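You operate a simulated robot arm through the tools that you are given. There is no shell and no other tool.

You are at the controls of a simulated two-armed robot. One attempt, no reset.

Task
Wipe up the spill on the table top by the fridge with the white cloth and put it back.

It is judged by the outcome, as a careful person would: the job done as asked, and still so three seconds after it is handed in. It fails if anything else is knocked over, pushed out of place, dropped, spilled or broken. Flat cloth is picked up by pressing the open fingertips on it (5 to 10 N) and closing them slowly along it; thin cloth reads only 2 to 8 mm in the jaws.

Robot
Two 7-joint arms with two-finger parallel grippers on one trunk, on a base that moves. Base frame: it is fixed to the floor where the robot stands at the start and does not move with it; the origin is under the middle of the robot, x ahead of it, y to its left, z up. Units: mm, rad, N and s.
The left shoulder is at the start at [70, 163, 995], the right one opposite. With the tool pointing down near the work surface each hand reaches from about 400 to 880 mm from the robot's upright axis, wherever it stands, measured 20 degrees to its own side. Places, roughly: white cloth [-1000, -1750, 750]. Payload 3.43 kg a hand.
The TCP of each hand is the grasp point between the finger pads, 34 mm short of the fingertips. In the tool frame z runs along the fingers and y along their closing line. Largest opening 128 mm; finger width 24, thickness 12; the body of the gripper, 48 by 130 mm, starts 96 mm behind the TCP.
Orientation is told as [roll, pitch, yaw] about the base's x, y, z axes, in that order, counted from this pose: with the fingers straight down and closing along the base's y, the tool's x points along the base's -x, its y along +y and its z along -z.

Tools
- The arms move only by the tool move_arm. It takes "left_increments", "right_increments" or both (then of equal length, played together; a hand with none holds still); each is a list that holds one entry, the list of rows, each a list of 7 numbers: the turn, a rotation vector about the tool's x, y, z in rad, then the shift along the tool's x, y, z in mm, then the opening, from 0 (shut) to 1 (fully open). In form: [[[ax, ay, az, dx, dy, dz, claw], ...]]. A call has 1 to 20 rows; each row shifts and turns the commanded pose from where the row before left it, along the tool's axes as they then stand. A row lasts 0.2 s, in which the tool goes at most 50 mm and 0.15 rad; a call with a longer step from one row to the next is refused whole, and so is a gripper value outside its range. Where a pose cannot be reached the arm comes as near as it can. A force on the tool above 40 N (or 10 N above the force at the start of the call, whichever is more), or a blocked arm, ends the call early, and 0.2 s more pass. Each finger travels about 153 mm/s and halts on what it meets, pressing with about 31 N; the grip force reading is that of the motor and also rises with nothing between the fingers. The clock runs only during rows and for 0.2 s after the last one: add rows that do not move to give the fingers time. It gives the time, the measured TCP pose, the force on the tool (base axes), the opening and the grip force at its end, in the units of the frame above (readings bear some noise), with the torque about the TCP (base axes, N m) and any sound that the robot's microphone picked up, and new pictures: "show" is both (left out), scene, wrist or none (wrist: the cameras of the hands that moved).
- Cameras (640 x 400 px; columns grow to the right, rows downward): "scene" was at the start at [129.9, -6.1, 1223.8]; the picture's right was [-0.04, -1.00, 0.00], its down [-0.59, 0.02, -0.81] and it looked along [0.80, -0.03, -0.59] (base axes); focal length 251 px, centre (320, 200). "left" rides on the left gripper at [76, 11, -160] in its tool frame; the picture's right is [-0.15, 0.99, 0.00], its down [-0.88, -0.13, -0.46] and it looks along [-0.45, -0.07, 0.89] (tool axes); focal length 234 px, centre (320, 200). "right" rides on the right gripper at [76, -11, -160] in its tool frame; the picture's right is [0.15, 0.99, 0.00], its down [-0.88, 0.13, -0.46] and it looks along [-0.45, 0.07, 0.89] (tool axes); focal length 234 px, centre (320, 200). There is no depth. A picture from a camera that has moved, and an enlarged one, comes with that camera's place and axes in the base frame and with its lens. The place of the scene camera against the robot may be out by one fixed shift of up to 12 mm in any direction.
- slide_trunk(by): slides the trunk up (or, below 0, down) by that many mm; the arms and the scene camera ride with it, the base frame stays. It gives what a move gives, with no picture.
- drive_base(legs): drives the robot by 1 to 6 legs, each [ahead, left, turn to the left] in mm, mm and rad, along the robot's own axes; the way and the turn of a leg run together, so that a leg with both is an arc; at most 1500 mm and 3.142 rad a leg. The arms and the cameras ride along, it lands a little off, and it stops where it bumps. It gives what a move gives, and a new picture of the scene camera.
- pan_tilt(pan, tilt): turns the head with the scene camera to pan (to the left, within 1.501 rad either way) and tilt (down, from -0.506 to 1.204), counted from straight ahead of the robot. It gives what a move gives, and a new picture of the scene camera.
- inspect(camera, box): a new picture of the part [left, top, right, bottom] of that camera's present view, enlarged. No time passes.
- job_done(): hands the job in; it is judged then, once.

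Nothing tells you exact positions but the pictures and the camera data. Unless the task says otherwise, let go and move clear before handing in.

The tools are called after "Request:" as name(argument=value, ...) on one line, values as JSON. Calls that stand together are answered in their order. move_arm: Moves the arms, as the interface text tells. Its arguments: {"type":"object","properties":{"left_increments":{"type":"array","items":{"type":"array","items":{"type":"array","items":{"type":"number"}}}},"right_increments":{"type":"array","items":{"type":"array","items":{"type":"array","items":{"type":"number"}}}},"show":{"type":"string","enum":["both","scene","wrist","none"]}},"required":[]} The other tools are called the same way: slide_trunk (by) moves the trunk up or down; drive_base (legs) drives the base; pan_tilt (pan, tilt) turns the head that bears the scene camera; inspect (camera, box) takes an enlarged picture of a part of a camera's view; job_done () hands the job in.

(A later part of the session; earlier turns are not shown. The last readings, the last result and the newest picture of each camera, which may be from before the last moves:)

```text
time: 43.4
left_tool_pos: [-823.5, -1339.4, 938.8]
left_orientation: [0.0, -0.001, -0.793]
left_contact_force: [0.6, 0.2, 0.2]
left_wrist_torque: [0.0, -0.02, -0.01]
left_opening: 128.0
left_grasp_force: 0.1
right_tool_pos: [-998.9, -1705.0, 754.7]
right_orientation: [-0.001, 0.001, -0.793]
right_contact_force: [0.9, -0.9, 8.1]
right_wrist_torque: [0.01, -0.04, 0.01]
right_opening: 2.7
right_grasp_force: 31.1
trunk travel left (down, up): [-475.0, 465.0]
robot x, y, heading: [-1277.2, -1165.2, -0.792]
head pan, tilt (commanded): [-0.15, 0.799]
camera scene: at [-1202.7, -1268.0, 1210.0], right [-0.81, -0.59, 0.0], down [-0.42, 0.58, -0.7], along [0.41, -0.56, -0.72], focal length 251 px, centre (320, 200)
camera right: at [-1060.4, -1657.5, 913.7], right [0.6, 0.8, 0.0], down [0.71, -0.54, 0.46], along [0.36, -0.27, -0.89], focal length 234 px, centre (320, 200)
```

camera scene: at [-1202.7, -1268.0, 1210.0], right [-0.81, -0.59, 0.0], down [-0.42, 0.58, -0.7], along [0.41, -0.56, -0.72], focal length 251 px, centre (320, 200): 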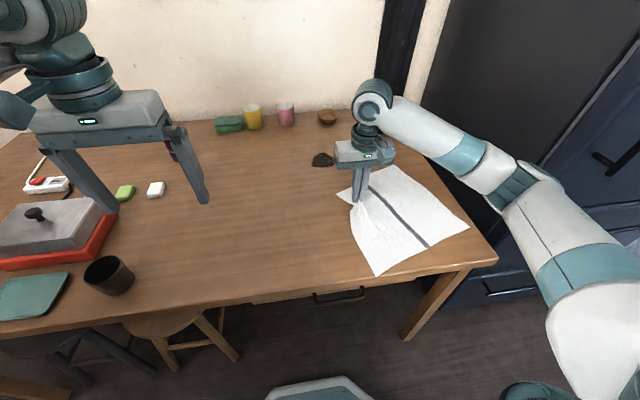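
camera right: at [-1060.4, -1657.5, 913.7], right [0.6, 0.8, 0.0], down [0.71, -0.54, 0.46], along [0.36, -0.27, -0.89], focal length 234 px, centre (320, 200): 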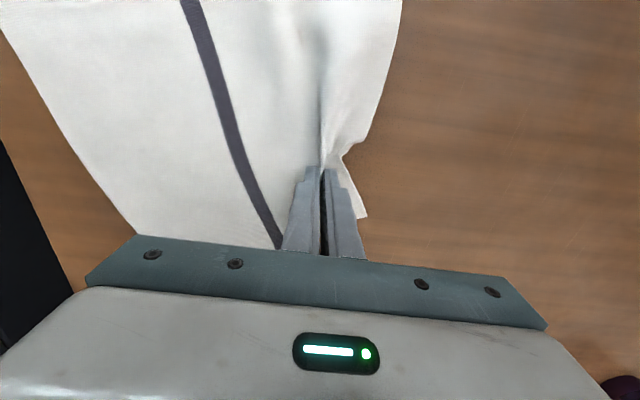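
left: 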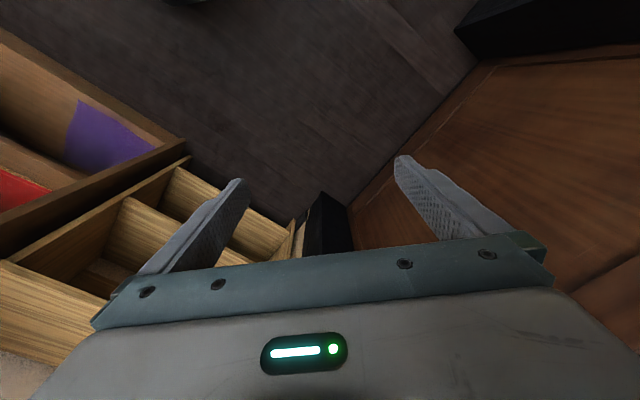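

The jaws read 2.7 mm with 31 N, which is consistent with thin cloth. I'll lift a little and check it is held.

Request:
move_arm(right_increments=[[[0, 0, 0, 0, 0, -10, 0], [0, 0, 0, 0, 0, -15, 0], [0, 0, 0, 0, 0, -15, 0], [0, 0, 0, 0, 0, 0, 0]]], show="both")

Request:
inspect(camera="scene", box=[290, 120, 490, 290])

```text
time: 44.4
left_tool_pos: [-821.5, -1338.8, 939.6]
left_orientation: [-0.001, 0.0, -0.791]
left_contact_force: [0.8, 1.2, 0.6]
left_wrist_torque: [0.02, 0.0, 0.0]
left_opening: 128.2
left_grasp_force: 0.1
right_tool_pos: [-999.1, -1704.8, 795.8]
right_orientation: [0.001, 0.0, -0.793]
right_contact_force: [-0.3, 1.0, 0.4]
right_wrist_torque: [0.02, 0.01, 0.01]
right_opening: 2.7
right_grasp_force: 31.2
trunk travel left (down, up): [-475.0, 465.0]
robot x, y, heading: [-1274.3, -1166.4, -0.795]
head pan, tilt (commanded): [-0.15, 0.799]
camera scene: at [-1202.4, -1268.8, 1209.9], right [-0.81, -0.59, 0.0], down [-0.42, 0.58, -0.7], along [0.41, -0.56, -0.72], focal length 251 px, centre (320, 200)
camera right: at [-1060.5, -1658.3, 953.3], right [0.6, 0.8, 0.0], down [0.71, -0.54, 0.45], along [0.36, -0.27, -0.89], focal length 234 px, centre (320, 200)
```

scene: 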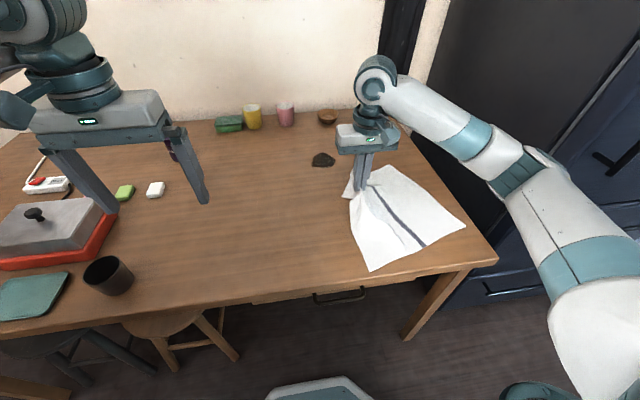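
right: 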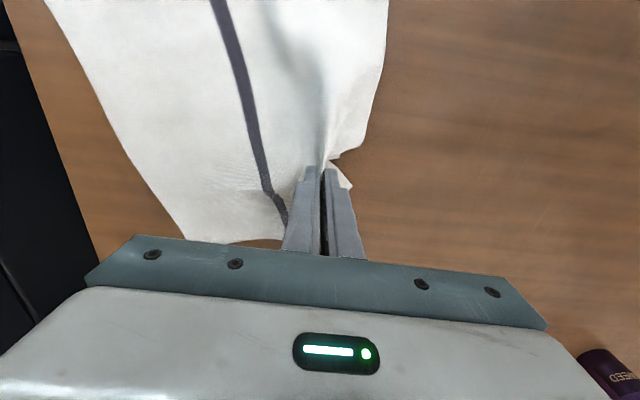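

```text
2.35 times, centred on (390, 205) of scene
camera zoom: at [-1202.4, -1268.8, 1209.9], right [-0.81, -0.59, 0.0], down [-0.42, 0.58, -0.7], along [0.41, -0.56, -0.72], focal length 591 px, centre (155, 188)
```

zoom: 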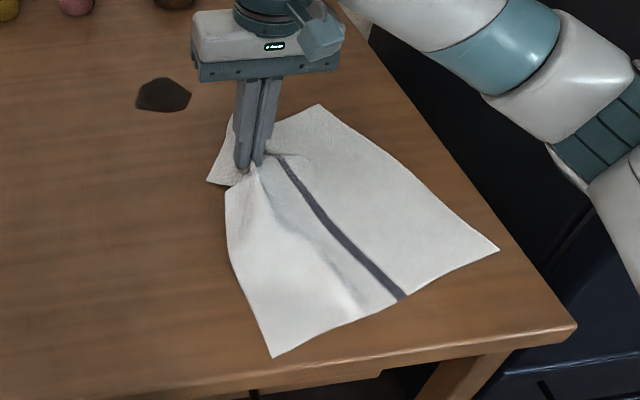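

The cloth is firmly held by its left corner region. Next I'll carry it low toward the near side of the spill, with the rest trailing on the table.

Request:
move_arm(right_increments=[[[0, 0, 0, -21, 5, 0, 0], [0, 0, 0, -21, 5, 0, 0], [0, 0, 0, -21, 5, -2, 0], [0, 0, 0, -21, 5, 2, 0], [0, 0, 0, -21, 5, 5, 0], [0, 0, 0, -21, 5, 5, 0], [0, 0, 0, 0, 0, 5, 0], [0, 0, 0, 0, 0, 0, 0]]], show="both")

Request:
inspect(camera="scene", box=[290, 110, 490, 280])

```text
time: 46.2
left_tool_pos: [-822.0, -1337.1, 939.4]
left_orientation: [-0.001, 0.0, -0.794]
left_contact_force: [-0.1, 0.9, 0.4]
left_wrist_torque: [0.05, 0.0, 0.0]
left_opening: 128.0
left_grasp_force: 0.1
right_tool_pos: [-889.0, -1772.9, 778.9]
right_orientation: [0.0, 0.001, -0.793]
right_contact_force: [-0.1, -0.1, 0.1]
right_wrist_torque: [0.02, -0.01, 0.03]
right_opening: 2.7
right_grasp_force: 31.1
trunk travel left (down, up): [-475.0, 465.0]
robot x, y, heading: [-1275.0, -1163.1, -0.79]
head pan, tilt (commanded): [-0.15, 0.799]
camera scene: at [-1202.2, -1268.6, 1209.9], right [-0.81, -0.59, 0.0], down [-0.42, 0.58, -0.7], along [0.41, -0.56, -0.72], focal length 251 px, centre (320, 200)
camera right: at [-950.1, -1726.4, 937.7], right [0.6, 0.8, 0.0], down [0.71, -0.54, 0.46], along [0.36, -0.27, -0.89], focal length 234 px, centre (320, 200)
```

scene: 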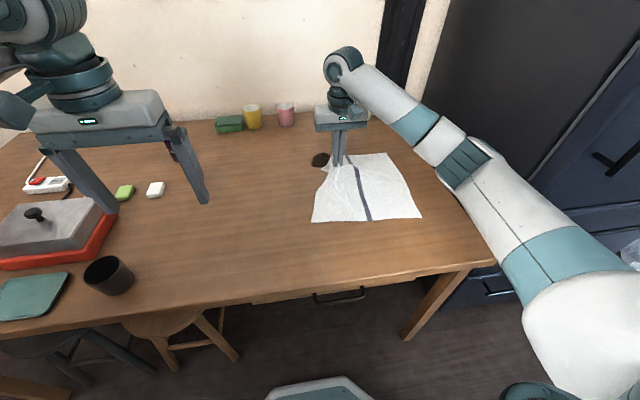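
right: 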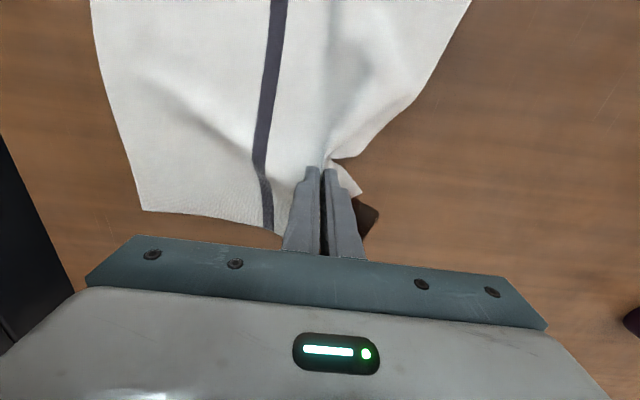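

```text
2.35 times, centred on (390, 195) of scene
camera zoom: at [-1202.2, -1268.6, 1209.9], right [-0.81, -0.59, 0.0], down [-0.42, 0.58, -0.7], along [0.41, -0.56, -0.72], focal length 591 px, centre (155, 212)
```

zoom: 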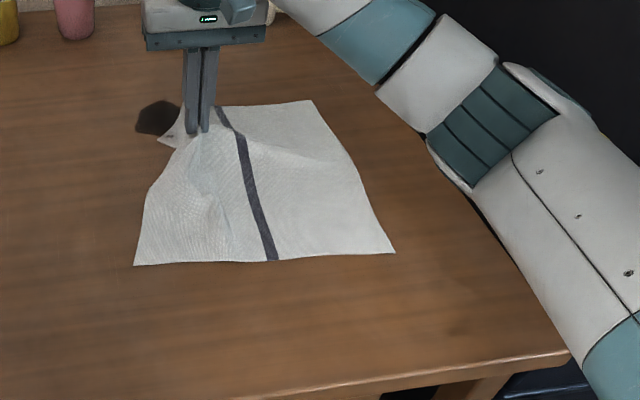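

The cloth trails well and the held corner is at the near-right edge of the spill. I'll lower it onto the table until I feel light pressure.

Request:
move_arm(right_increments=[[[0, 0, 0, 0, 0, 8, 0], [0, 0, 0, 0, 0, 8, 0], [0, 0, 0, 0, 0, 4, 0], [0, 0, 0, 0, 0, 0, 0]]], show="none")

Request:
move_arm(right_increments=[[[0, 0, 0, 0, 0, 1.5, 0], [0, 0, 0, 0, 0, 1, 0], [0, 0, 0, 0, 0, 0, 0]]], show="wrist")

```text
time: 47.2
left_tool_pos: [-822.3, -1338.3, 938.9]
left_orientation: [0.0, 0.001, -0.792]
left_contact_force: [-0.3, 0.5, -0.7]
left_wrist_torque: [0.0, -0.02, -0.01]
left_opening: 128.0
left_grasp_force: 0.1
right_tool_pos: [-889.2, -1774.1, 759.7]
right_orientation: [0.0, 0.003, -0.794]
right_contact_force: [-0.3, 0.0, 0.6]
right_wrist_torque: [0.0, 0.01, 0.01]
right_opening: 2.7
right_grasp_force: 30.8
trunk travel left (down, up): [-475.0, 465.0]
robot x, y, heading: [-1277.3, -1161.9, -0.795]
head pan, tilt (commanded): [-0.15, 0.799]
```

```text
time: 48.0
left_tool_pos: [-822.2, -1339.6, 940.2]
left_orientation: [-0.002, 0.0, -0.793]
left_contact_force: [0.6, -1.2, -0.1]
left_wrist_torque: [0.01, 0.04, 0.0]
left_opening: 127.9
left_grasp_force: 0.1
right_tool_pos: [-888.8, -1774.0, 756.9]
right_orientation: [-0.001, 0.0, -0.794]
right_contact_force: [1.3, 0.1, 1.9]
right_wrist_torque: [0.02, -0.01, 0.03]
right_opening: 2.7
right_grasp_force: 31.1
trunk travel left (down, up): [-475.0, 465.0]
robot x, y, heading: [-1276.7, -1166.2, -0.796]
head pan, tilt (commanded): [-0.15, 0.799]
camera right: at [-950.4, -1726.2, 915.5], right [0.6, 0.8, 0.0], down [0.71, -0.54, 0.46], along [0.36, -0.27, -0.89], focal length 234 px, centre (320, 200)
```

right: 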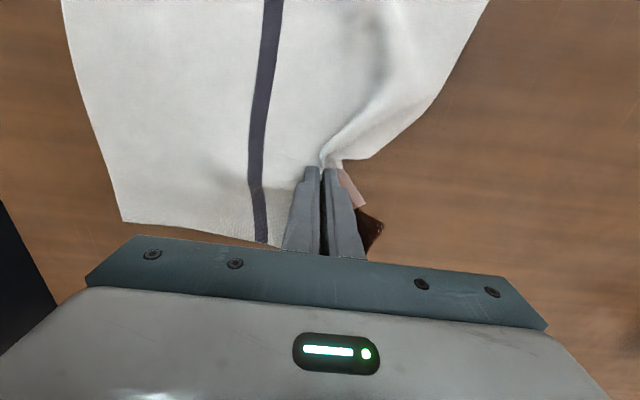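

The cloth's corner is already turning pinkish where it touches the spill, so it soaks it up. I'll press a bit more and make the first stroke forward across the spill's right side.

Request:
move_arm(right_increments=[[[0, 0, 0, 0, 0, 0.8, 0], [0, 0, 0, -15, 1, 0, 0], [0, 0, 0, -15, 1, 0, 0], [0, 0, 0, -15, 1, 0, 0], [0, 0, 0, -15, 1, 0, 0], [0, 0, 0, 0, 0, 0, 0]]], show="both")

Request:
inspect(camera="scene", box=[290, 110, 430, 230])

```text
time: 49.4
left_tool_pos: [-822.4, -1339.8, 939.3]
left_orientation: [0.001, -0.001, -0.793]
left_contact_force: [-0.8, -0.1, 0.1]
left_wrist_torque: [0.0, 0.02, -0.01]
left_opening: 128.1
left_grasp_force: 0.0
right_tool_pos: [-843.6, -1812.5, 756.3]
right_orientation: [0.001, 0.0, -0.793]
right_contact_force: [-1.0, 1.4, 2.5]
right_wrist_torque: [0.1, 0.01, 0.01]
right_opening: 2.5
right_grasp_force: 31.3
trunk travel left (down, up): [-475.0, 465.0]
robot x, y, heading: [-1281.6, -1164.2, -0.791]
head pan, tilt (commanded): [-0.15, 0.799]
camera scene: at [-1202.8, -1268.3, 1210.0], right [-0.81, -0.59, 0.0], down [-0.42, 0.58, -0.7], along [0.41, -0.56, -0.72], focal length 251 px, centre (320, 200)
camera right: at [-905.4, -1766.1, 915.1], right [0.6, 0.8, 0.0], down [0.71, -0.54, 0.46], along [0.36, -0.27, -0.89], focal length 234 px, centre (320, 200)
```

scene: 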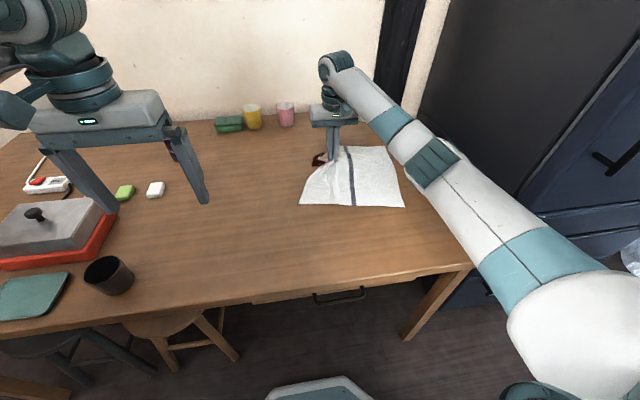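
right: 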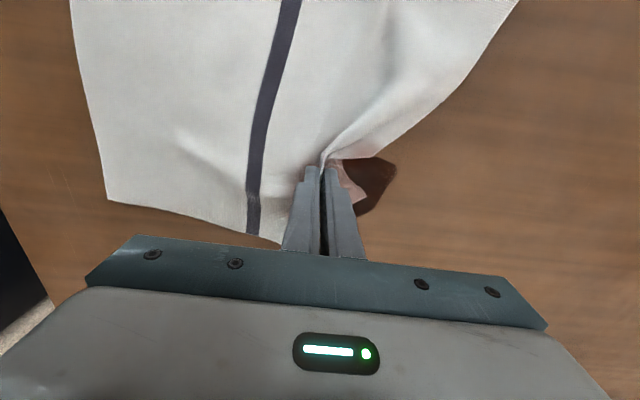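

```text
3.33 times, centred on (360, 170) of scene
camera zoom: at [-1202.8, -1268.3, 1210.0], right [-0.81, -0.59, 0.0], down [-0.42, 0.58, -0.7], along [0.41, -0.56, -0.72], focal length 837 px, centre (187, 300)
```

zoom: 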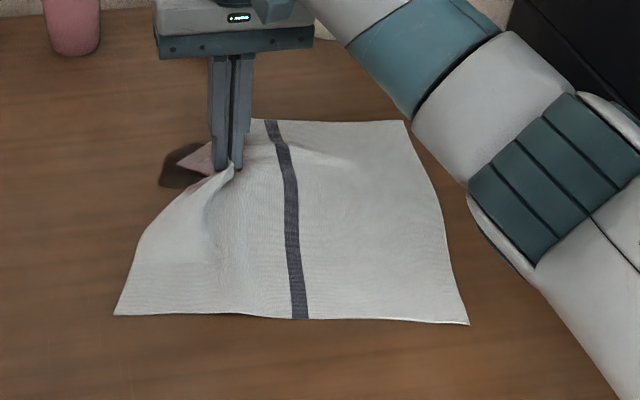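

The spill fades where the cloth covers it. I'll press slightly more and sweep left through the middle of it, then back and forth in a zigzag.

Request:
move_arm(right_increments=[[[0, 0, 0, 0, 0, 0.7, 0], [0, 0, 0, 0, 15, 0, 0], [0, 0, 0, 0, 15, 0, 0], [0, 0, 0, 0, 15, 0, 0], [0, 0, 0, 0, 15, 0, 0], [0, 0, 0, 0, 12, 0, 0], [0, 0, 0, 0, 0, 0, 0]]], show="both")

Request:
inspect(camera="scene", box=[270, 110, 410, 230])

```text
time: 51.0
left_tool_pos: [-823.8, -1337.8, 939.5]
left_orientation: [0.0, -0.002, -0.793]
left_contact_force: [-1.0, -0.8, -0.2]
left_wrist_torque: [0.05, 0.01, 0.0]
left_opening: 127.9
left_grasp_force: 0.0
right_tool_pos: [-793.9, -1761.5, 756.0]
right_orientation: [0.0, -0.003, -0.792]
right_contact_force: [-3.1, -2.8, 9.2]
right_wrist_torque: [0.02, 0.13, 0.06]
right_opening: 2.7
right_grasp_force: 31.2
trunk travel left (down, up): [-475.0, 465.0]
robot x, y, heading: [-1277.1, -1164.1, -0.789]
head pan, tilt (commanded): [-0.15, 0.799]
camera scene: at [-1203.5, -1268.2, 1210.1], right [-0.81, -0.59, 0.0], down [-0.42, 0.58, -0.7], along [0.41, -0.56, -0.72], focal length 251 px, centre (320, 200)
camera right: at [-855.1, -1715.0, 914.8], right [0.6, 0.8, 0.0], down [0.71, -0.54, 0.46], along [0.36, -0.27, -0.89], focal length 234 px, centre (320, 200)
```

scene: 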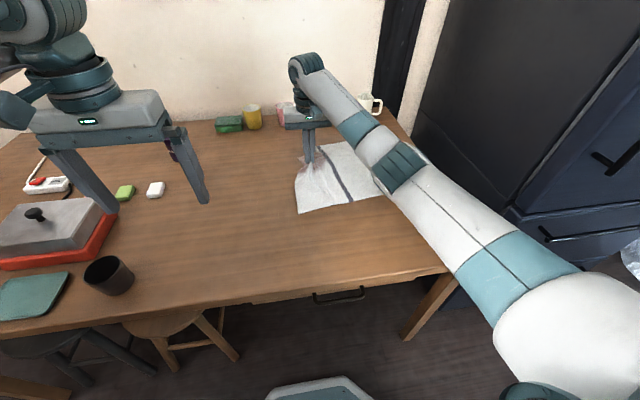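
right: 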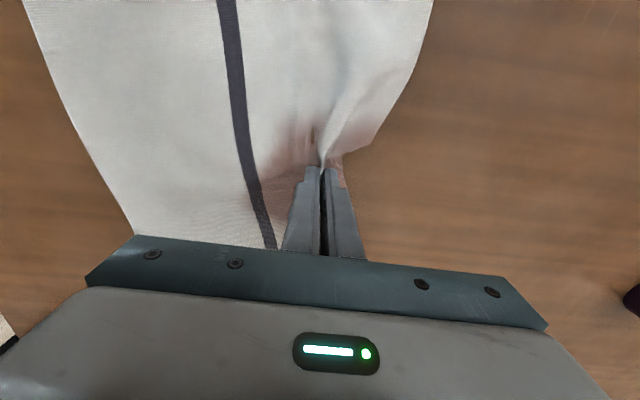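

```text
3.33 times, centred on (340, 170) of scene
camera zoom: at [-1203.5, -1268.2, 1210.1], right [-0.81, -0.59, 0.0], down [-0.42, 0.58, -0.7], along [0.41, -0.56, -0.72], focal length 837 px, centre (253, 300)
```

zoom: 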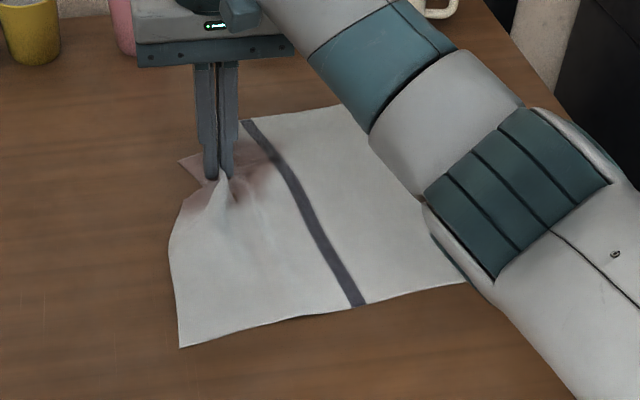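

The cloth now covers the spill area and its stained patch shows it soaking up. I'll keep rubbing in a raster over the far half of the spill area.

Request:
move_arm(right_increments=[[[0, 0, 0, -18, -2, 0, 0], [0, 0, 0, -19, -2, 0, 0], [0, 0, 0, 0, -14, 0, 0], [0, 0, 0, 0, -14, 0, 0], [0, 0, 0, 0, -14, 0, 0], [0, 0, 0, 0, -14, 0, 0], [0, 0, 0, 0, -14, 0, 0], [0, 0, 0, 0, -14, 0, 0], [0, 0, 0, 18, 0, 0, 0], [0, 0, 0, 0, 14, 0, 0], [0, 0, 0, 0, 14, 0, 0], [0, 0, 0, 0, 14, 0, 0], [0, 0, 0, 0, 14, 0, 0], [0, 0, 0, 0, 14, 0, 0], [0, 0, 0, 0, 14, 0, 0], [0, 0, 0, 0, 0, 0, 0]]], show="both")

Request:
inspect(camera="scene", box=[270, 110, 410, 230])

```text
time: 54.4
left_tool_pos: [-822.8, -1338.3, 940.2]
left_orientation: [0.0, 0.001, -0.792]
left_contact_force: [-0.1, 0.8, 0.5]
left_wrist_torque: [-0.04, -0.02, 0.01]
left_opening: 128.1
left_grasp_force: 0.1
right_tool_pos: [-782.4, -1778.2, 756.1]
right_orientation: [0.001, 0.0, -0.792]
right_contact_force: [-1.8, -0.4, 5.1]
right_wrist_torque: [0.0, 0.04, 0.04]
right_opening: 2.7
right_grasp_force: 30.6
trunk travel left (down, up): [-475.0, 465.0]
robot x, y, heading: [-1275.5, -1164.9, -0.79]
head pan, tilt (commanded): [-0.15, 0.799]
camera scene: at [-1203.0, -1268.3, 1210.0], right [-0.81, -0.59, 0.0], down [-0.42, 0.58, -0.7], along [0.41, -0.56, -0.72], focal length 251 px, centre (320, 200)
camera right: at [-843.9, -1731.5, 914.3], right [0.6, 0.8, 0.0], down [0.71, -0.54, 0.46], along [0.36, -0.27, -0.89], focal length 234 px, centre (320, 200)
```

scene: 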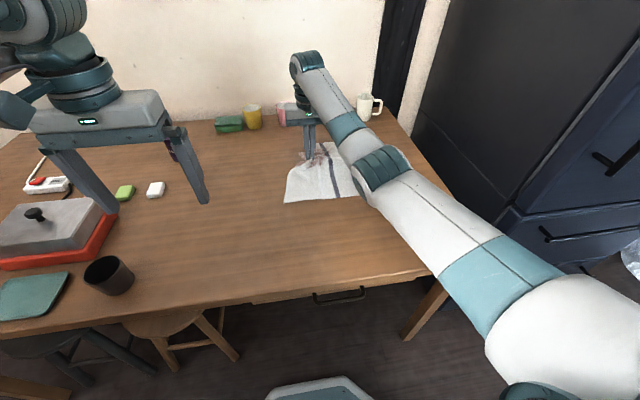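
right: 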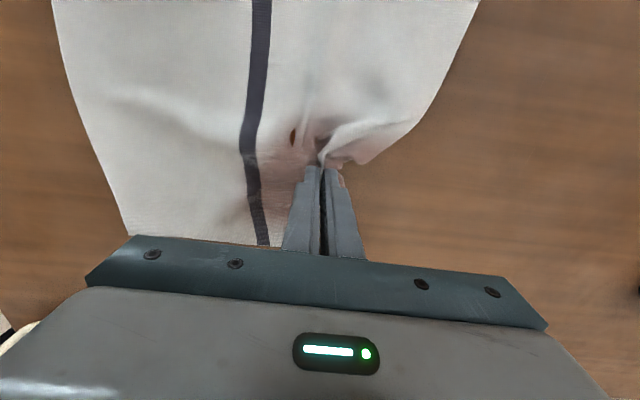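

```text
3.33 times, centred on (340, 170) of scene
camera zoom: at [-1203.0, -1268.3, 1210.0], right [-0.81, -0.59, 0.0], down [-0.42, 0.58, -0.7], along [0.41, -0.56, -0.72], focal length 837 px, centre (253, 300)
```

zoom: 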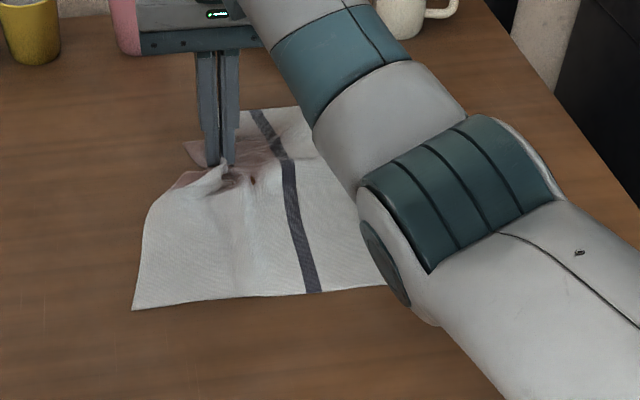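

A small dark spot still shows at about 751 ahead, 105 right, near the middle. I'll raster the nearer half, passing over it.

Request:
move_arm(right_increments=[[[0, 0, 0, 12, 0, 0.2, 0], [0, 0, 0, 13, 0, 0, 0], [0, 0, 0, 0, -14, 0, 0], [0, 0, 0, 0, -14, 0, 0], [0, 0, 0, 0, -14, 0, 0], [0, 0, 0, 0, -14, 0, 0], [0, 0, 0, 0, -14, 0, 0], [0, 0, 0, 0, -14, 0, 0], [0, 0, 0, 16, 0, 0, 0], [0, 0, 0, 0, 14, 0, 0], [0, 0, 0, 0, 14, 0, 0], [0, 0, 0, 0, 14, 0, 0], [0, 0, 0, 0, 14, 0, 0], [0, 0, 0, 0, 14, 0, 0], [0, 0, 0, 0, 14, 0, 0], [0, 0, 0, 0, 0, 0, 0]]], show="both")

Request:
inspect(camera="scene", box=[270, 110, 410, 230])

```text
time: 57.8
left_tool_pos: [-822.9, -1339.3, 939.4]
left_orientation: [0.0, 0.001, -0.792]
left_contact_force: [-1.0, 0.1, -0.1]
left_wrist_torque: [0.0, 0.0, -0.01]
left_opening: 128.1
left_grasp_force: 0.1
right_tool_pos: [-810.7, -1749.3, 756.6]
right_orientation: [0.0, -0.001, -0.792]
right_contact_force: [-1.7, -1.0, 5.9]
right_wrist_torque: [-0.04, 0.06, 0.0]
right_opening: 2.7
right_grasp_force: 30.9
trunk travel left (down, up): [-475.0, 465.0]
robot x, y, heading: [-1281.0, -1163.8, -0.792]
head pan, tilt (commanded): [-0.15, 0.799]
camera scene: at [-1203.0, -1268.3, 1210.0], right [-0.81, -0.59, 0.0], down [-0.42, 0.58, -0.7], along [0.41, -0.56, -0.72], focal length 251 px, centre (320, 200)
camera right: at [-872.7, -1702.7, 914.2], right [0.6, 0.8, 0.0], down [0.71, -0.54, 0.46], along [0.36, -0.27, -0.89], focal length 234 px, centre (320, 200)
```

scene: 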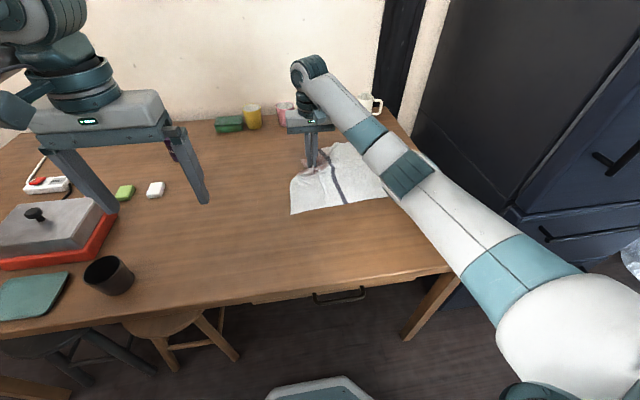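
right: 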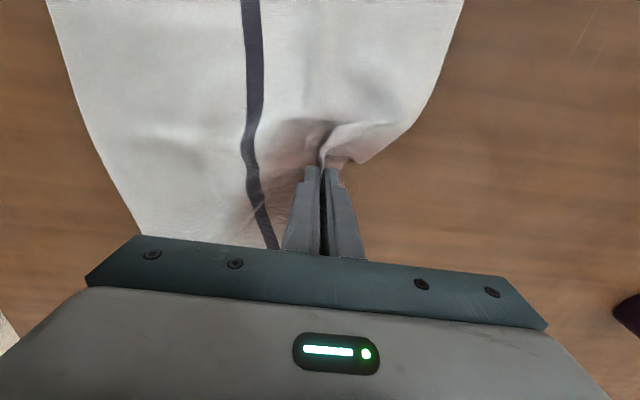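

```text
3.33 times, centred on (340, 170) of scene
camera zoom: at [-1203.0, -1268.3, 1210.0], right [-0.81, -0.59, 0.0], down [-0.42, 0.58, -0.7], along [0.41, -0.56, -0.72], focal length 837 px, centre (253, 300)
```

zoom: 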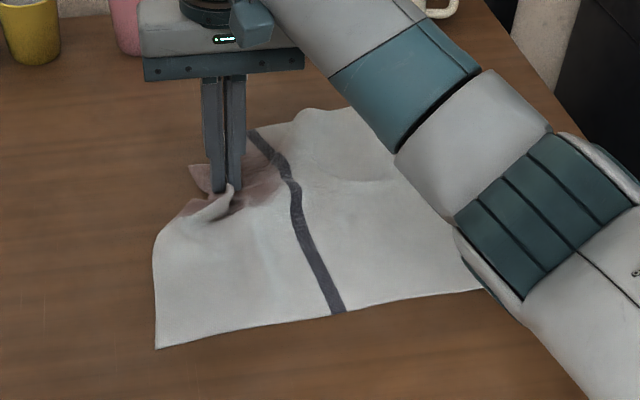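

That spot is covered now. I'll finish the nearest strip of the spill area with two more sweeps.

Request:
move_arm(right_increments=[[[0, 0, 0, 16, 0, 0, 0], [0, 0, 0, 0, -14, 0, 0], [0, 0, 0, 0, -14, 0, 0], [0, 0, 0, 0, -14, 0, 0], [0, 0, 0, 0, -14, 0, 0], [0, 0, 0, 0, -14, 0, 0], [0, 0, 0, 0, -14, 0, 0], [0, 0, 0, 14, 0, 0, 0], [0, 0, 0, 0, 14, 0, 0], [0, 0, 0, 0, 14, 0, 0], [0, 0, 0, 0, 14, 0, 0], [0, 0, 0, 0, 14, 0, 0], [0, 0, 0, 0, 14, 0, 0], [0, 0, 0, 0, 14, 0, 0], [0, 0, 0, 0, 0, 0, 0]]], show="both")

Request:
inspect(camera="scene", box=[270, 110, 410, 230])

```text
time: 61.0
left_tool_pos: [-822.5, -1338.8, 941.0]
left_orientation: [-0.001, 0.0, -0.79]
left_contact_force: [-0.1, -0.1, -1.1]
left_wrist_torque: [0.0, 0.0, -0.02]
left_opening: 127.9
left_grasp_force: 0.1
right_tool_pos: [-831.9, -1728.4, 754.8]
right_orientation: [0.0, 0.001, -0.792]
right_contact_force: [-1.1, -0.5, 5.0]
right_wrist_torque: [-0.02, 0.06, -0.03]
right_opening: 2.4
right_grasp_force: 30.9
trunk travel left (down, up): [-475.0, 465.0]
robot x, y, heading: [-1279.7, -1163.9, -0.791]
head pan, tilt (commanded): [-0.15, 0.799]
camera scene: at [-1203.0, -1268.3, 1210.0], right [-0.81, -0.59, 0.0], down [-0.42, 0.58, -0.7], along [0.41, -0.56, -0.72], focal length 251 px, centre (320, 200)
camera right: at [-893.6, -1681.4, 914.2], right [0.6, 0.8, 0.0], down [0.71, -0.54, 0.46], along [0.36, -0.27, -0.89], focal length 234 px, centre (320, 200)
```

scene: 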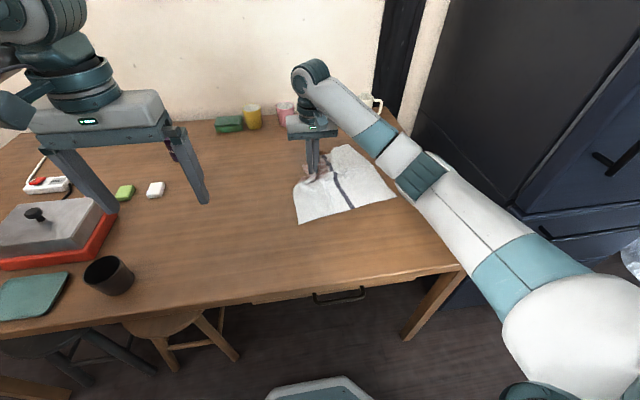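
right: 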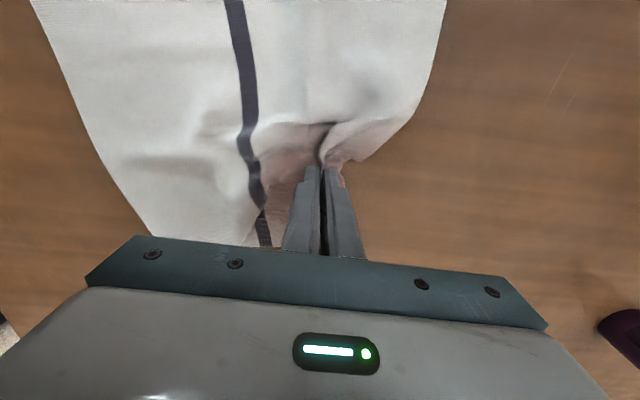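

```text
3.33 times, centred on (340, 170) of scene
camera zoom: at [-1203.0, -1268.3, 1210.0], right [-0.81, -0.59, 0.0], down [-0.42, 0.58, -0.7], along [0.41, -0.56, -0.72], focal length 837 px, centre (253, 300)
```

zoom: 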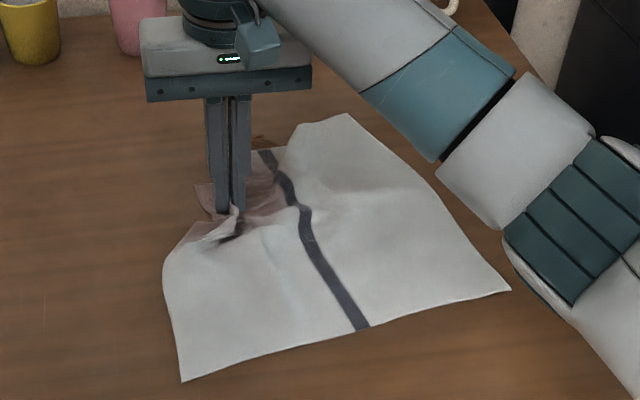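

Something reddish still shows just behind the fingers. I'll lift the cloth and draw it back toward me to see what remains.

Request:
move_arm(right_increments=[[[0, 0, 0, 10, 0, -20, 0], [0, 0, 0, 20, -4, -20, 0], [0, 0, 0, 25, -8, -15, 0], [0, 0, 0, 25, -8, -10, 0], [0, 0, 0, 25, -8, -5, 0], [0, 0, 0, 25, -8, 0, 0], [0, 0, 0, 20, -8, 0, 0], [0, 0, 0, 0, 0, 0, 0]]], show="both")

Request:
inspect(camera="scene", box=[270, 110, 430, 230])

```text
time: 62.8
left_tool_pos: [-821.9, -1338.7, 939.9]
left_orientation: [0.001, 0.0, -0.793]
left_contact_force: [-0.3, 0.0, -0.1]
left_wrist_torque: [0.0, -0.04, 0.02]
left_opening: 128.0
left_grasp_force: 0.1
right_tool_pos: [-968.7, -1652.9, 825.8]
right_orientation: [-0.003, 0.0, -0.792]
right_contact_force: [-1.1, 0.3, -0.1]
right_wrist_torque: [0.03, 0.01, 0.02]
right_opening: 2.7
right_grasp_force: 31.2
trunk travel left (down, up): [-475.0, 465.0]
robot x, y, heading: [-1277.0, -1162.6, -0.794]
head pan, tilt (commanded): [-0.15, 0.799]
camera scene: at [-1202.2, -1268.7, 1209.9], right [-0.81, -0.59, 0.0], down [-0.42, 0.58, -0.7], along [0.41, -0.56, -0.72], focal length 251 px, centre (320, 200)
camera right: at [-1030.5, -1606.5, 984.1], right [0.6, 0.8, 0.0], down [0.71, -0.54, 0.45], along [0.36, -0.27, -0.89], focal length 234 px, centre (320, 200)
```

scene: 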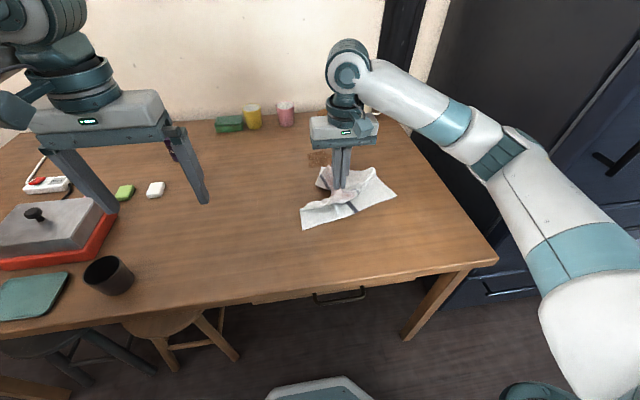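
right: 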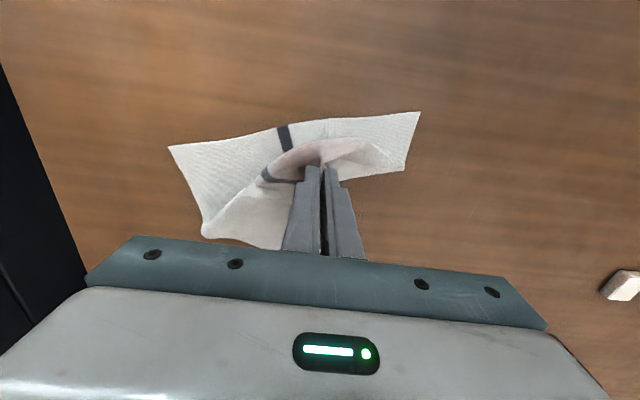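

```text
3.33 times, centred on (350, 170) of scene
camera zoom: at [-1202.2, -1268.7, 1209.9], right [-0.81, -0.59, 0.0], down [-0.42, 0.58, -0.7], along [0.41, -0.56, -0.72], focal length 837 px, centre (220, 300)
```

zoom: 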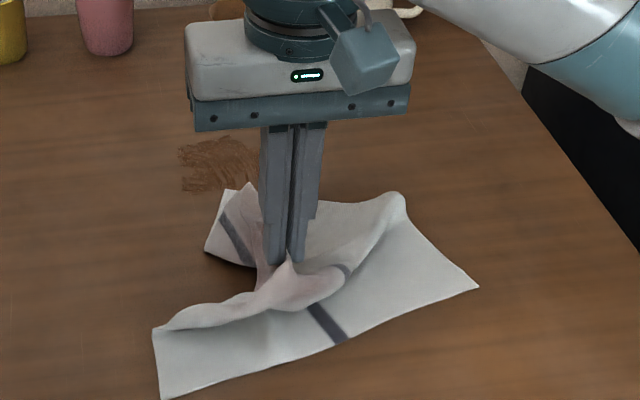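

The spill is now only a faint reddish smear, about X 728–830, R 74–169 in my frame, so it needs more wiping. I'll enlarge to see it clearly.

Request:
inspect(camera="scene", box=[295, 140, 345, 172])

```text
12.50 times, centred on (320, 156) of scene
camera zoom: at [-1202.2, -1268.7, 1209.9], right [-0.81, -0.59, 0.0], down [-0.42, 0.58, -0.7], along [0.41, -0.56, -0.72], focal length 3138 px, centre (320, 750)
```

zoom: 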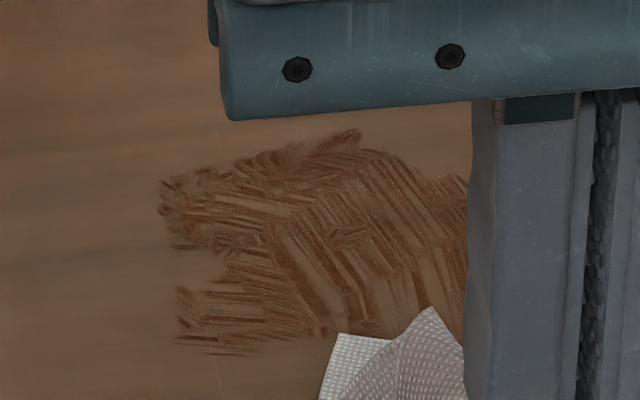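

A thin streaky film remains, so I'll wipe again with denser, firmer passes over a somewhat larger area. First I bring the cloth back down at the near-right edge.

Request:
move_arm(right_increments=[[[0, 0, 0, -19, -7, 8, 0], [0, 0, 0, -19, -7, 8, 0], [0, 0, 0, -19, -7, 8, 0], [0, 0, 0, -19, -7, 8, 0], [0, 0, 0, -19, -7, 8, 0], [0, 0, 0, -19, -7, 8, 0], [0, 0, 0, -19, -7, 8, 0], [0, 0, 0, -19, -7, 8, 0], [0, 0, 0, 0, 0, 3, 0], [0, 0, 0, 0, 0, 3, 0], [0, 0, 0, 0, 0, 0, 0]]], show="both")

```text
time: 65.2
left_tool_pos: [-823.0, -1337.3, 941.1]
left_orientation: [0.001, -0.001, -0.791]
left_contact_force: [-0.4, 0.4, -0.6]
left_wrist_torque: [0.05, -0.01, 0.04]
left_opening: 127.9
left_grasp_force: 0.1
right_tool_pos: [-901.2, -1799.7, 758.1]
right_orientation: [0.0, -0.004, -0.792]
right_contact_force: [1.6, -1.3, 15.3]
right_wrist_torque: [0.12, 0.04, 0.01]
right_opening: 2.6
right_grasp_force: 30.9
trunk travel left (down, up): [-475.0, 465.0]
robot x, y, heading: [-1280.1, -1163.4, -0.796]
head pan, tilt (commanded): [-0.15, 0.799]
camera scene: at [-1203.2, -1267.3, 1210.3], right [-0.81, -0.59, 0.0], down [-0.42, 0.58, -0.7], along [0.41, -0.56, -0.72], focal length 251 px, centre (320, 200)
camera right: at [-963.5, -1752.6, 916.2], right [0.6, 0.8, 0.0], down [0.71, -0.53, 0.46], along [0.37, -0.28, -0.89], focal length 234 px, centre (320, 200)
```

scene: 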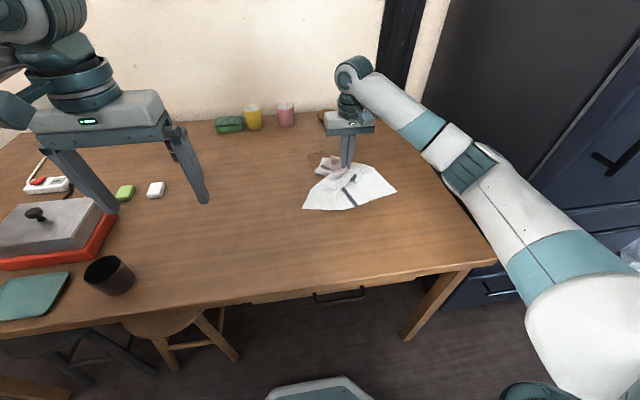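
right: 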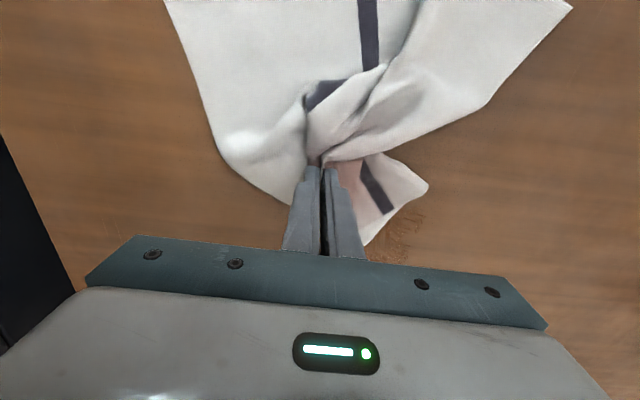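

The cloth is bunched a bit thicker under the fingers, pressing 15 N, which makes a good pad. I'll sweep left and right moving outward in 12 mm strips.

Request:
move_arm(right_increments=[[[0, 0, 0, 0, 19, 0, 0], [0, 0, 0, 0, 19, 0, 0], [0, 0, 0, 0, 19, 0, 0], [0, 0, 0, 0, 19, 0, 0], [0, 0, 0, 0, 19, 0, 0], [0, 0, 0, 0, 19, 0, 0], [0, 0, 0, -12, 0, 0, 0], [0, 0, 0, 0, -19, 0, 0], [0, 0, 0, 0, -19, 0, 0], [0, 0, 0, 0, -19, 0, 0], [0, 0, 0, 0, -19, 0, 0], [0, 0, 0, 0, -19, 0, 0], [0, 0, 0, 0, -19, 0, 0], [0, 0, 0, -12, 0, 0, 0], [0, 0, 0, 0, 19, 0, 0], [0, 0, 0, 0, 19, 0, 0], [0, 0, 0, 0, 19, 0, 0], [0, 0, 0, 0, 19, 0, 0], [0, 0, 0, 0, 19, 0, 0], [0, 0, 0, 0, 19, 0, 0]]], show="both")

Request:
inspect(camera="scene", box=[270, 110, 410, 230])

```text
time: 69.4
left_tool_pos: [-823.6, -1337.5, 939.6]
left_orientation: [0.0, -0.002, -0.792]
left_contact_force: [1.6, 0.1, 0.2]
left_wrist_torque: [-0.04, 0.01, -0.03]
left_opening: 128.2
left_grasp_force: 0.2
right_tool_pos: [-805.1, -1735.6, 757.7]
right_orientation: [0.001, -0.002, -0.792]
right_contact_force: [-3.0, -3.1, 21.9]
right_wrist_torque: [0.15, 0.24, 0.06]
right_opening: 2.5
right_grasp_force: 31.1
trunk travel left (down, up): [-475.0, 465.0]
robot x, y, heading: [-1272.4, -1168.7, -0.795]
head pan, tilt (commanded): [-0.15, 0.799]
camera scene: at [-1204.1, -1266.6, 1210.2], right [-0.81, -0.59, 0.0], down [-0.42, 0.58, -0.7], along [0.41, -0.56, -0.72], focal length 251 px, centre (320, 200)
camera right: at [-865.8, -1688.5, 916.0], right [0.6, 0.8, 0.0], down [0.71, -0.53, 0.46], along [0.36, -0.28, -0.89], focal length 234 px, centre (320, 200)
```

scene: 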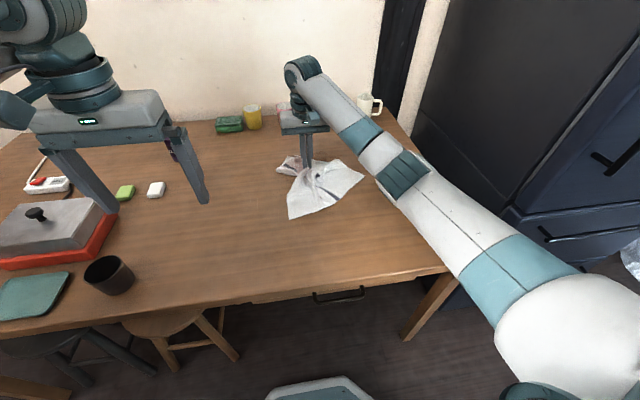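
right: 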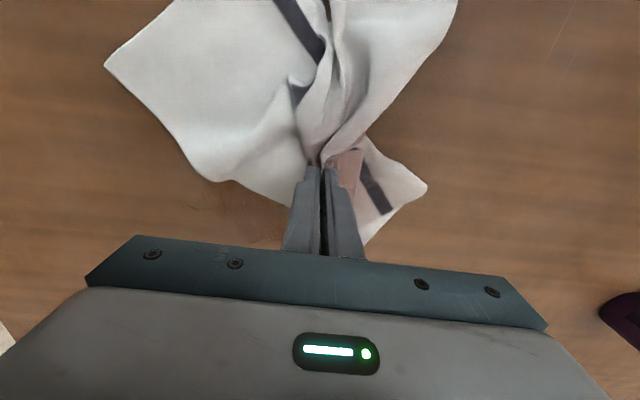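

```text
3.33 times, centred on (340, 170) of scene
camera zoom: at [-1204.1, -1266.6, 1210.2], right [-0.81, -0.59, 0.0], down [-0.42, 0.58, -0.7], along [0.41, -0.56, -0.72], focal length 837 px, centre (253, 300)
```

zoom: 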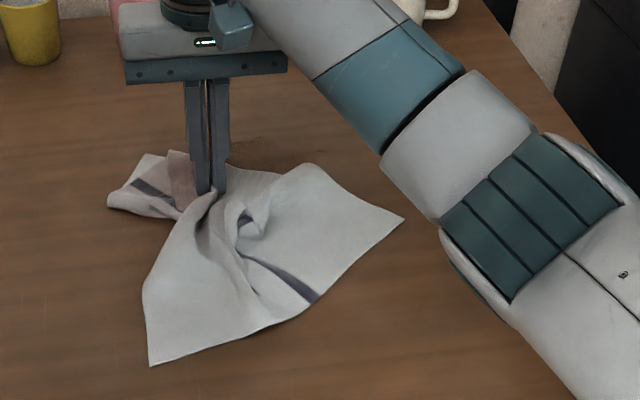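

The faint film is fading behind the fingers. I'll ease the pressure slightly and continue outward.

Request:
move_arm(right_increments=[[[0, 0, 0, -12, 0, -0.7, 0], [0, 0, 0, 0, -20, 0, 0], [0, 0, 0, 0, -20, 0, 0], [0, 0, 0, 0, -20, 0, 0], [0, 0, 0, 0, -20, 0, 0], [0, 0, 0, 0, -20, 0, 0], [0, 0, 0, 0, -20, 0, 0], [0, 0, 0, -12, 0, 0, 0], [0, 0, 0, 0, 20, 0, 0], [0, 0, 0, 0, 20, 0, 0], [0, 0, 0, 0, 20, 0, 0], [0, 0, 0, 0, 20, 0, 0], [0, 0, 0, 0, 20, 0, 0], [0, 0, 0, 0, 20, 0, 0], [0, 0, 0, -12, 0, 0, 0], [0, 0, 0, 0, -20, 0, 0], [0, 0, 0, 0, -20, 0, 0], [0, 0, 0, 0, -20, 0, 0], [0, 0, 0, 0, -20, 0, 0], [0, 0, 0, 0, -20, 0, 0]]], show="both")

Request:
inspect(camera="scene", box=[270, 110, 410, 230])

```text
time: 73.6
left_tool_pos: [-822.6, -1338.1, 939.7]
left_orientation: [0.0, -0.002, -0.793]
left_contact_force: [0.1, -0.2, 0.4]
left_wrist_torque: [0.01, 0.02, -0.01]
left_opening: 127.9
left_grasp_force: 0.1
right_tool_pos: [-851.8, -1832.0, 758.2]
right_orientation: [0.0, -0.002, -0.791]
right_contact_force: [1.8, 1.2, 14.0]
right_wrist_torque: [0.2, -0.02, -0.07]
right_opening: 2.8
right_grasp_force: 30.6
trunk travel left (down, up): [-475.0, 465.0]
robot x, y, heading: [-1276.4, -1164.8, -0.79]
head pan, tilt (commanded): [-0.15, 0.799]
camera scene: at [-1203.5, -1267.4, 1210.1], right [-0.81, -0.59, 0.0], down [-0.42, 0.58, -0.7], along [0.41, -0.56, -0.72], focal length 251 px, centre (320, 200)
camera right: at [-913.0, -1785.7, 916.3], right [0.6, 0.8, 0.0], down [0.71, -0.53, 0.46], along [0.36, -0.27, -0.89], focal length 234 px, centre (320, 200)
```

scene: 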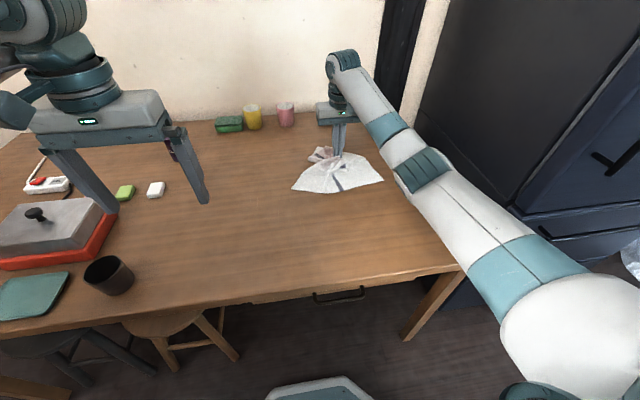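
right: 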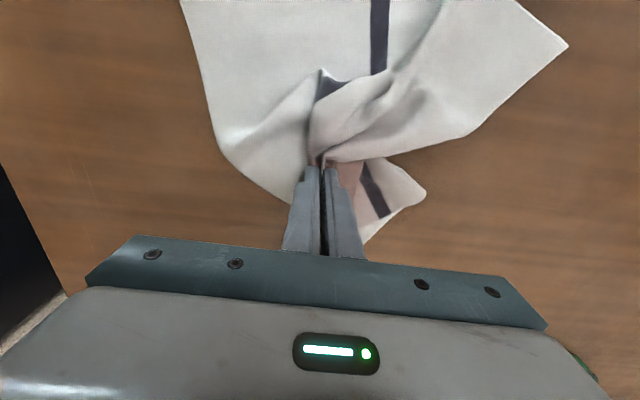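

```text
3.33 times, centred on (340, 170) of scene
camera zoom: at [-1203.5, -1267.4, 1210.1], right [-0.81, -0.59, 0.0], down [-0.42, 0.58, -0.7], along [0.41, -0.56, -0.72], focal length 837 px, centre (253, 300)
```

zoom: 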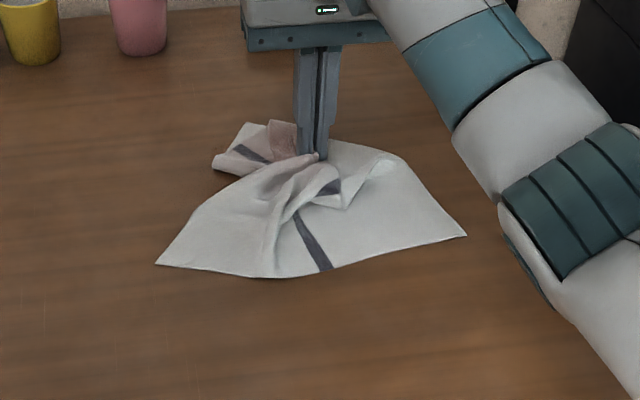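

What I can see of the area is clean now. I'll continue the strips toward the far side of the spill area.

Request:
move_arm(right_increments=[[[0, 0, 0, -12, 0, 0, 0], [0, 0, 0, 0, 20, 0, 0], [0, 0, 0, 0, 20, 0, 0], [0, 0, 0, 0, 20, 0, 0], [0, 0, 0, 0, 20, 0, 0], [0, 0, 0, 0, 20, 0, 0], [0, 0, 0, -12, 0, 0, 0], [0, 0, 0, 0, -20, 0, 0], [0, 0, 0, 0, -20, 0, 0], [0, 0, 0, 0, -20, 0, 0], [0, 0, 0, 0, -20, 0, 0], [0, 0, 0, 0, -20, 0, 0], [0, 0, 0, -12, 0, 0, 0], [0, 0, 0, 0, 20, 0, 0], [0, 0, 0, 0, 20, 0, 0], [0, 0, 0, 0, 20, 0, 0], [0, 0, 0, 0, 20, 0, 0], [0, 0, 0, 0, 20, 0, 0]]], show="none")

Request:
move_arm(right_increments=[[[0, 0, 0, -12, 0, 0, 0], [0, 0, 0, 0, -20, 0, 0], [0, 0, 0, 0, -20, 0, 0], [0, 0, 0, 0, -20, 0, 0], [0, 0, 0, 0, -20, 0, 0], [0, 0, 0, 0, -20, 0, 0], [0, 0, 0, -10, 0, 0, 0], [0, 0, 0, 0, 20, 0, 0], [0, 0, 0, 0, 20, 0, 0], [0, 0, 0, 0, 20, 0, 0], [0, 0, 0, 0, 20, 0, 0], [0, 0, 0, 0, 20, 0, 0], [0, 0, 0, 0, 0, 0, 0]]], show="both")

Request:
inspect(camera="scene", box=[270, 110, 410, 230])

```text
time: 77.4
left_tool_pos: [-822.4, -1336.9, 941.2]
left_orientation: [-0.001, -0.002, -0.792]
left_contact_force: [-0.1, 0.0, 0.9]
left_wrist_torque: [0.0, 0.01, 0.01]
left_opening: 127.8
left_grasp_force: 0.1
right_tool_pos: [-753.8, -1787.7, 757.4]
right_orientation: [-0.001, -0.002, -0.793]
right_contact_force: [-2.7, -0.3, 13.6]
right_wrist_torque: [0.14, 0.17, 0.02]
right_opening: 2.9
right_grasp_force: 30.9
trunk travel left (down, up): [-475.0, 465.0]
robot x, y, heading: [-1278.0, -1161.9, -0.791]
head pan, tilt (commanded): [-0.15, 0.799]
```

```text
time: 80.2
left_tool_pos: [-823.5, -1338.2, 938.8]
left_orientation: [0.003, -0.001, -0.791]
left_contact_force: [0.5, 0.5, 0.4]
left_wrist_torque: [0.0, -0.03, 0.01]
left_opening: 128.0
left_grasp_force: 0.3
right_tool_pos: [-751.5, -1792.8, 759.4]
right_orientation: [0.0, -0.001, -0.793]
right_contact_force: [-0.7, -3.2, 13.7]
right_wrist_torque: [0.05, 0.1, 0.04]
right_opening: 2.8
right_grasp_force: 31.3
right hand out of reach, approached as far as the arm can: row 1, 12
trunk travel left (down, up): [-475.0, 465.0]
robot x, y, heading: [-1278.0, -1165.2, -0.792]
head pan, tilt (commanded): [-0.15, 0.799]
camera scene: at [-1203.6, -1267.5, 1210.2], right [-0.81, -0.59, 0.0], down [-0.42, 0.58, -0.7], along [0.41, -0.56, -0.72], focal length 251 px, centre (320, 200)
camera right: at [-813.0, -1745.8, 916.2], right [0.6, 0.8, 0.0], down [0.71, -0.53, 0.46], along [0.37, -0.28, -0.89], focal length 234 px, centre (320, 200)
```

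scene: 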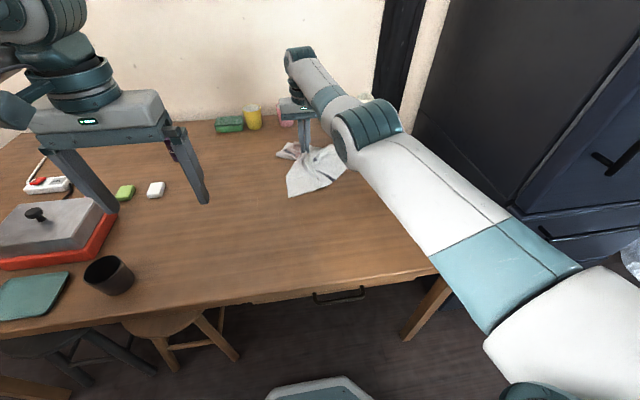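
right: 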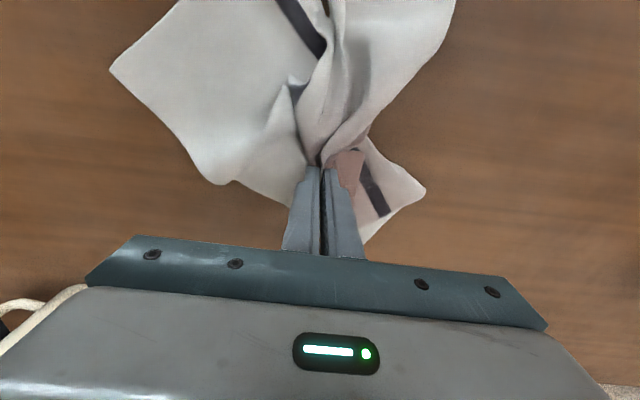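

```text
3.33 times, centred on (340, 170) of scene
camera zoom: at [-1203.6, -1267.5, 1210.2], right [-0.81, -0.59, 0.0], down [-0.42, 0.58, -0.7], along [0.41, -0.56, -0.72], focal length 837 px, centre (253, 300)
```

zoom: 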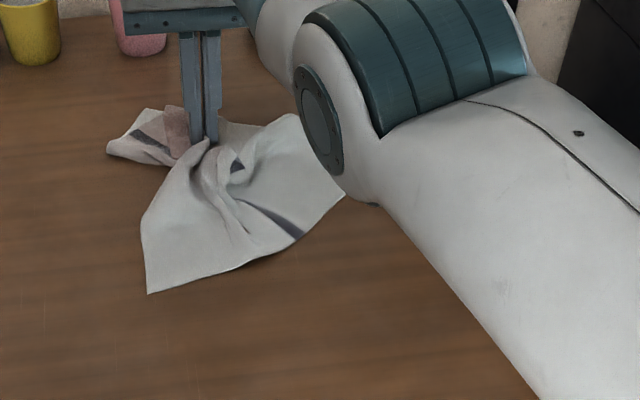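

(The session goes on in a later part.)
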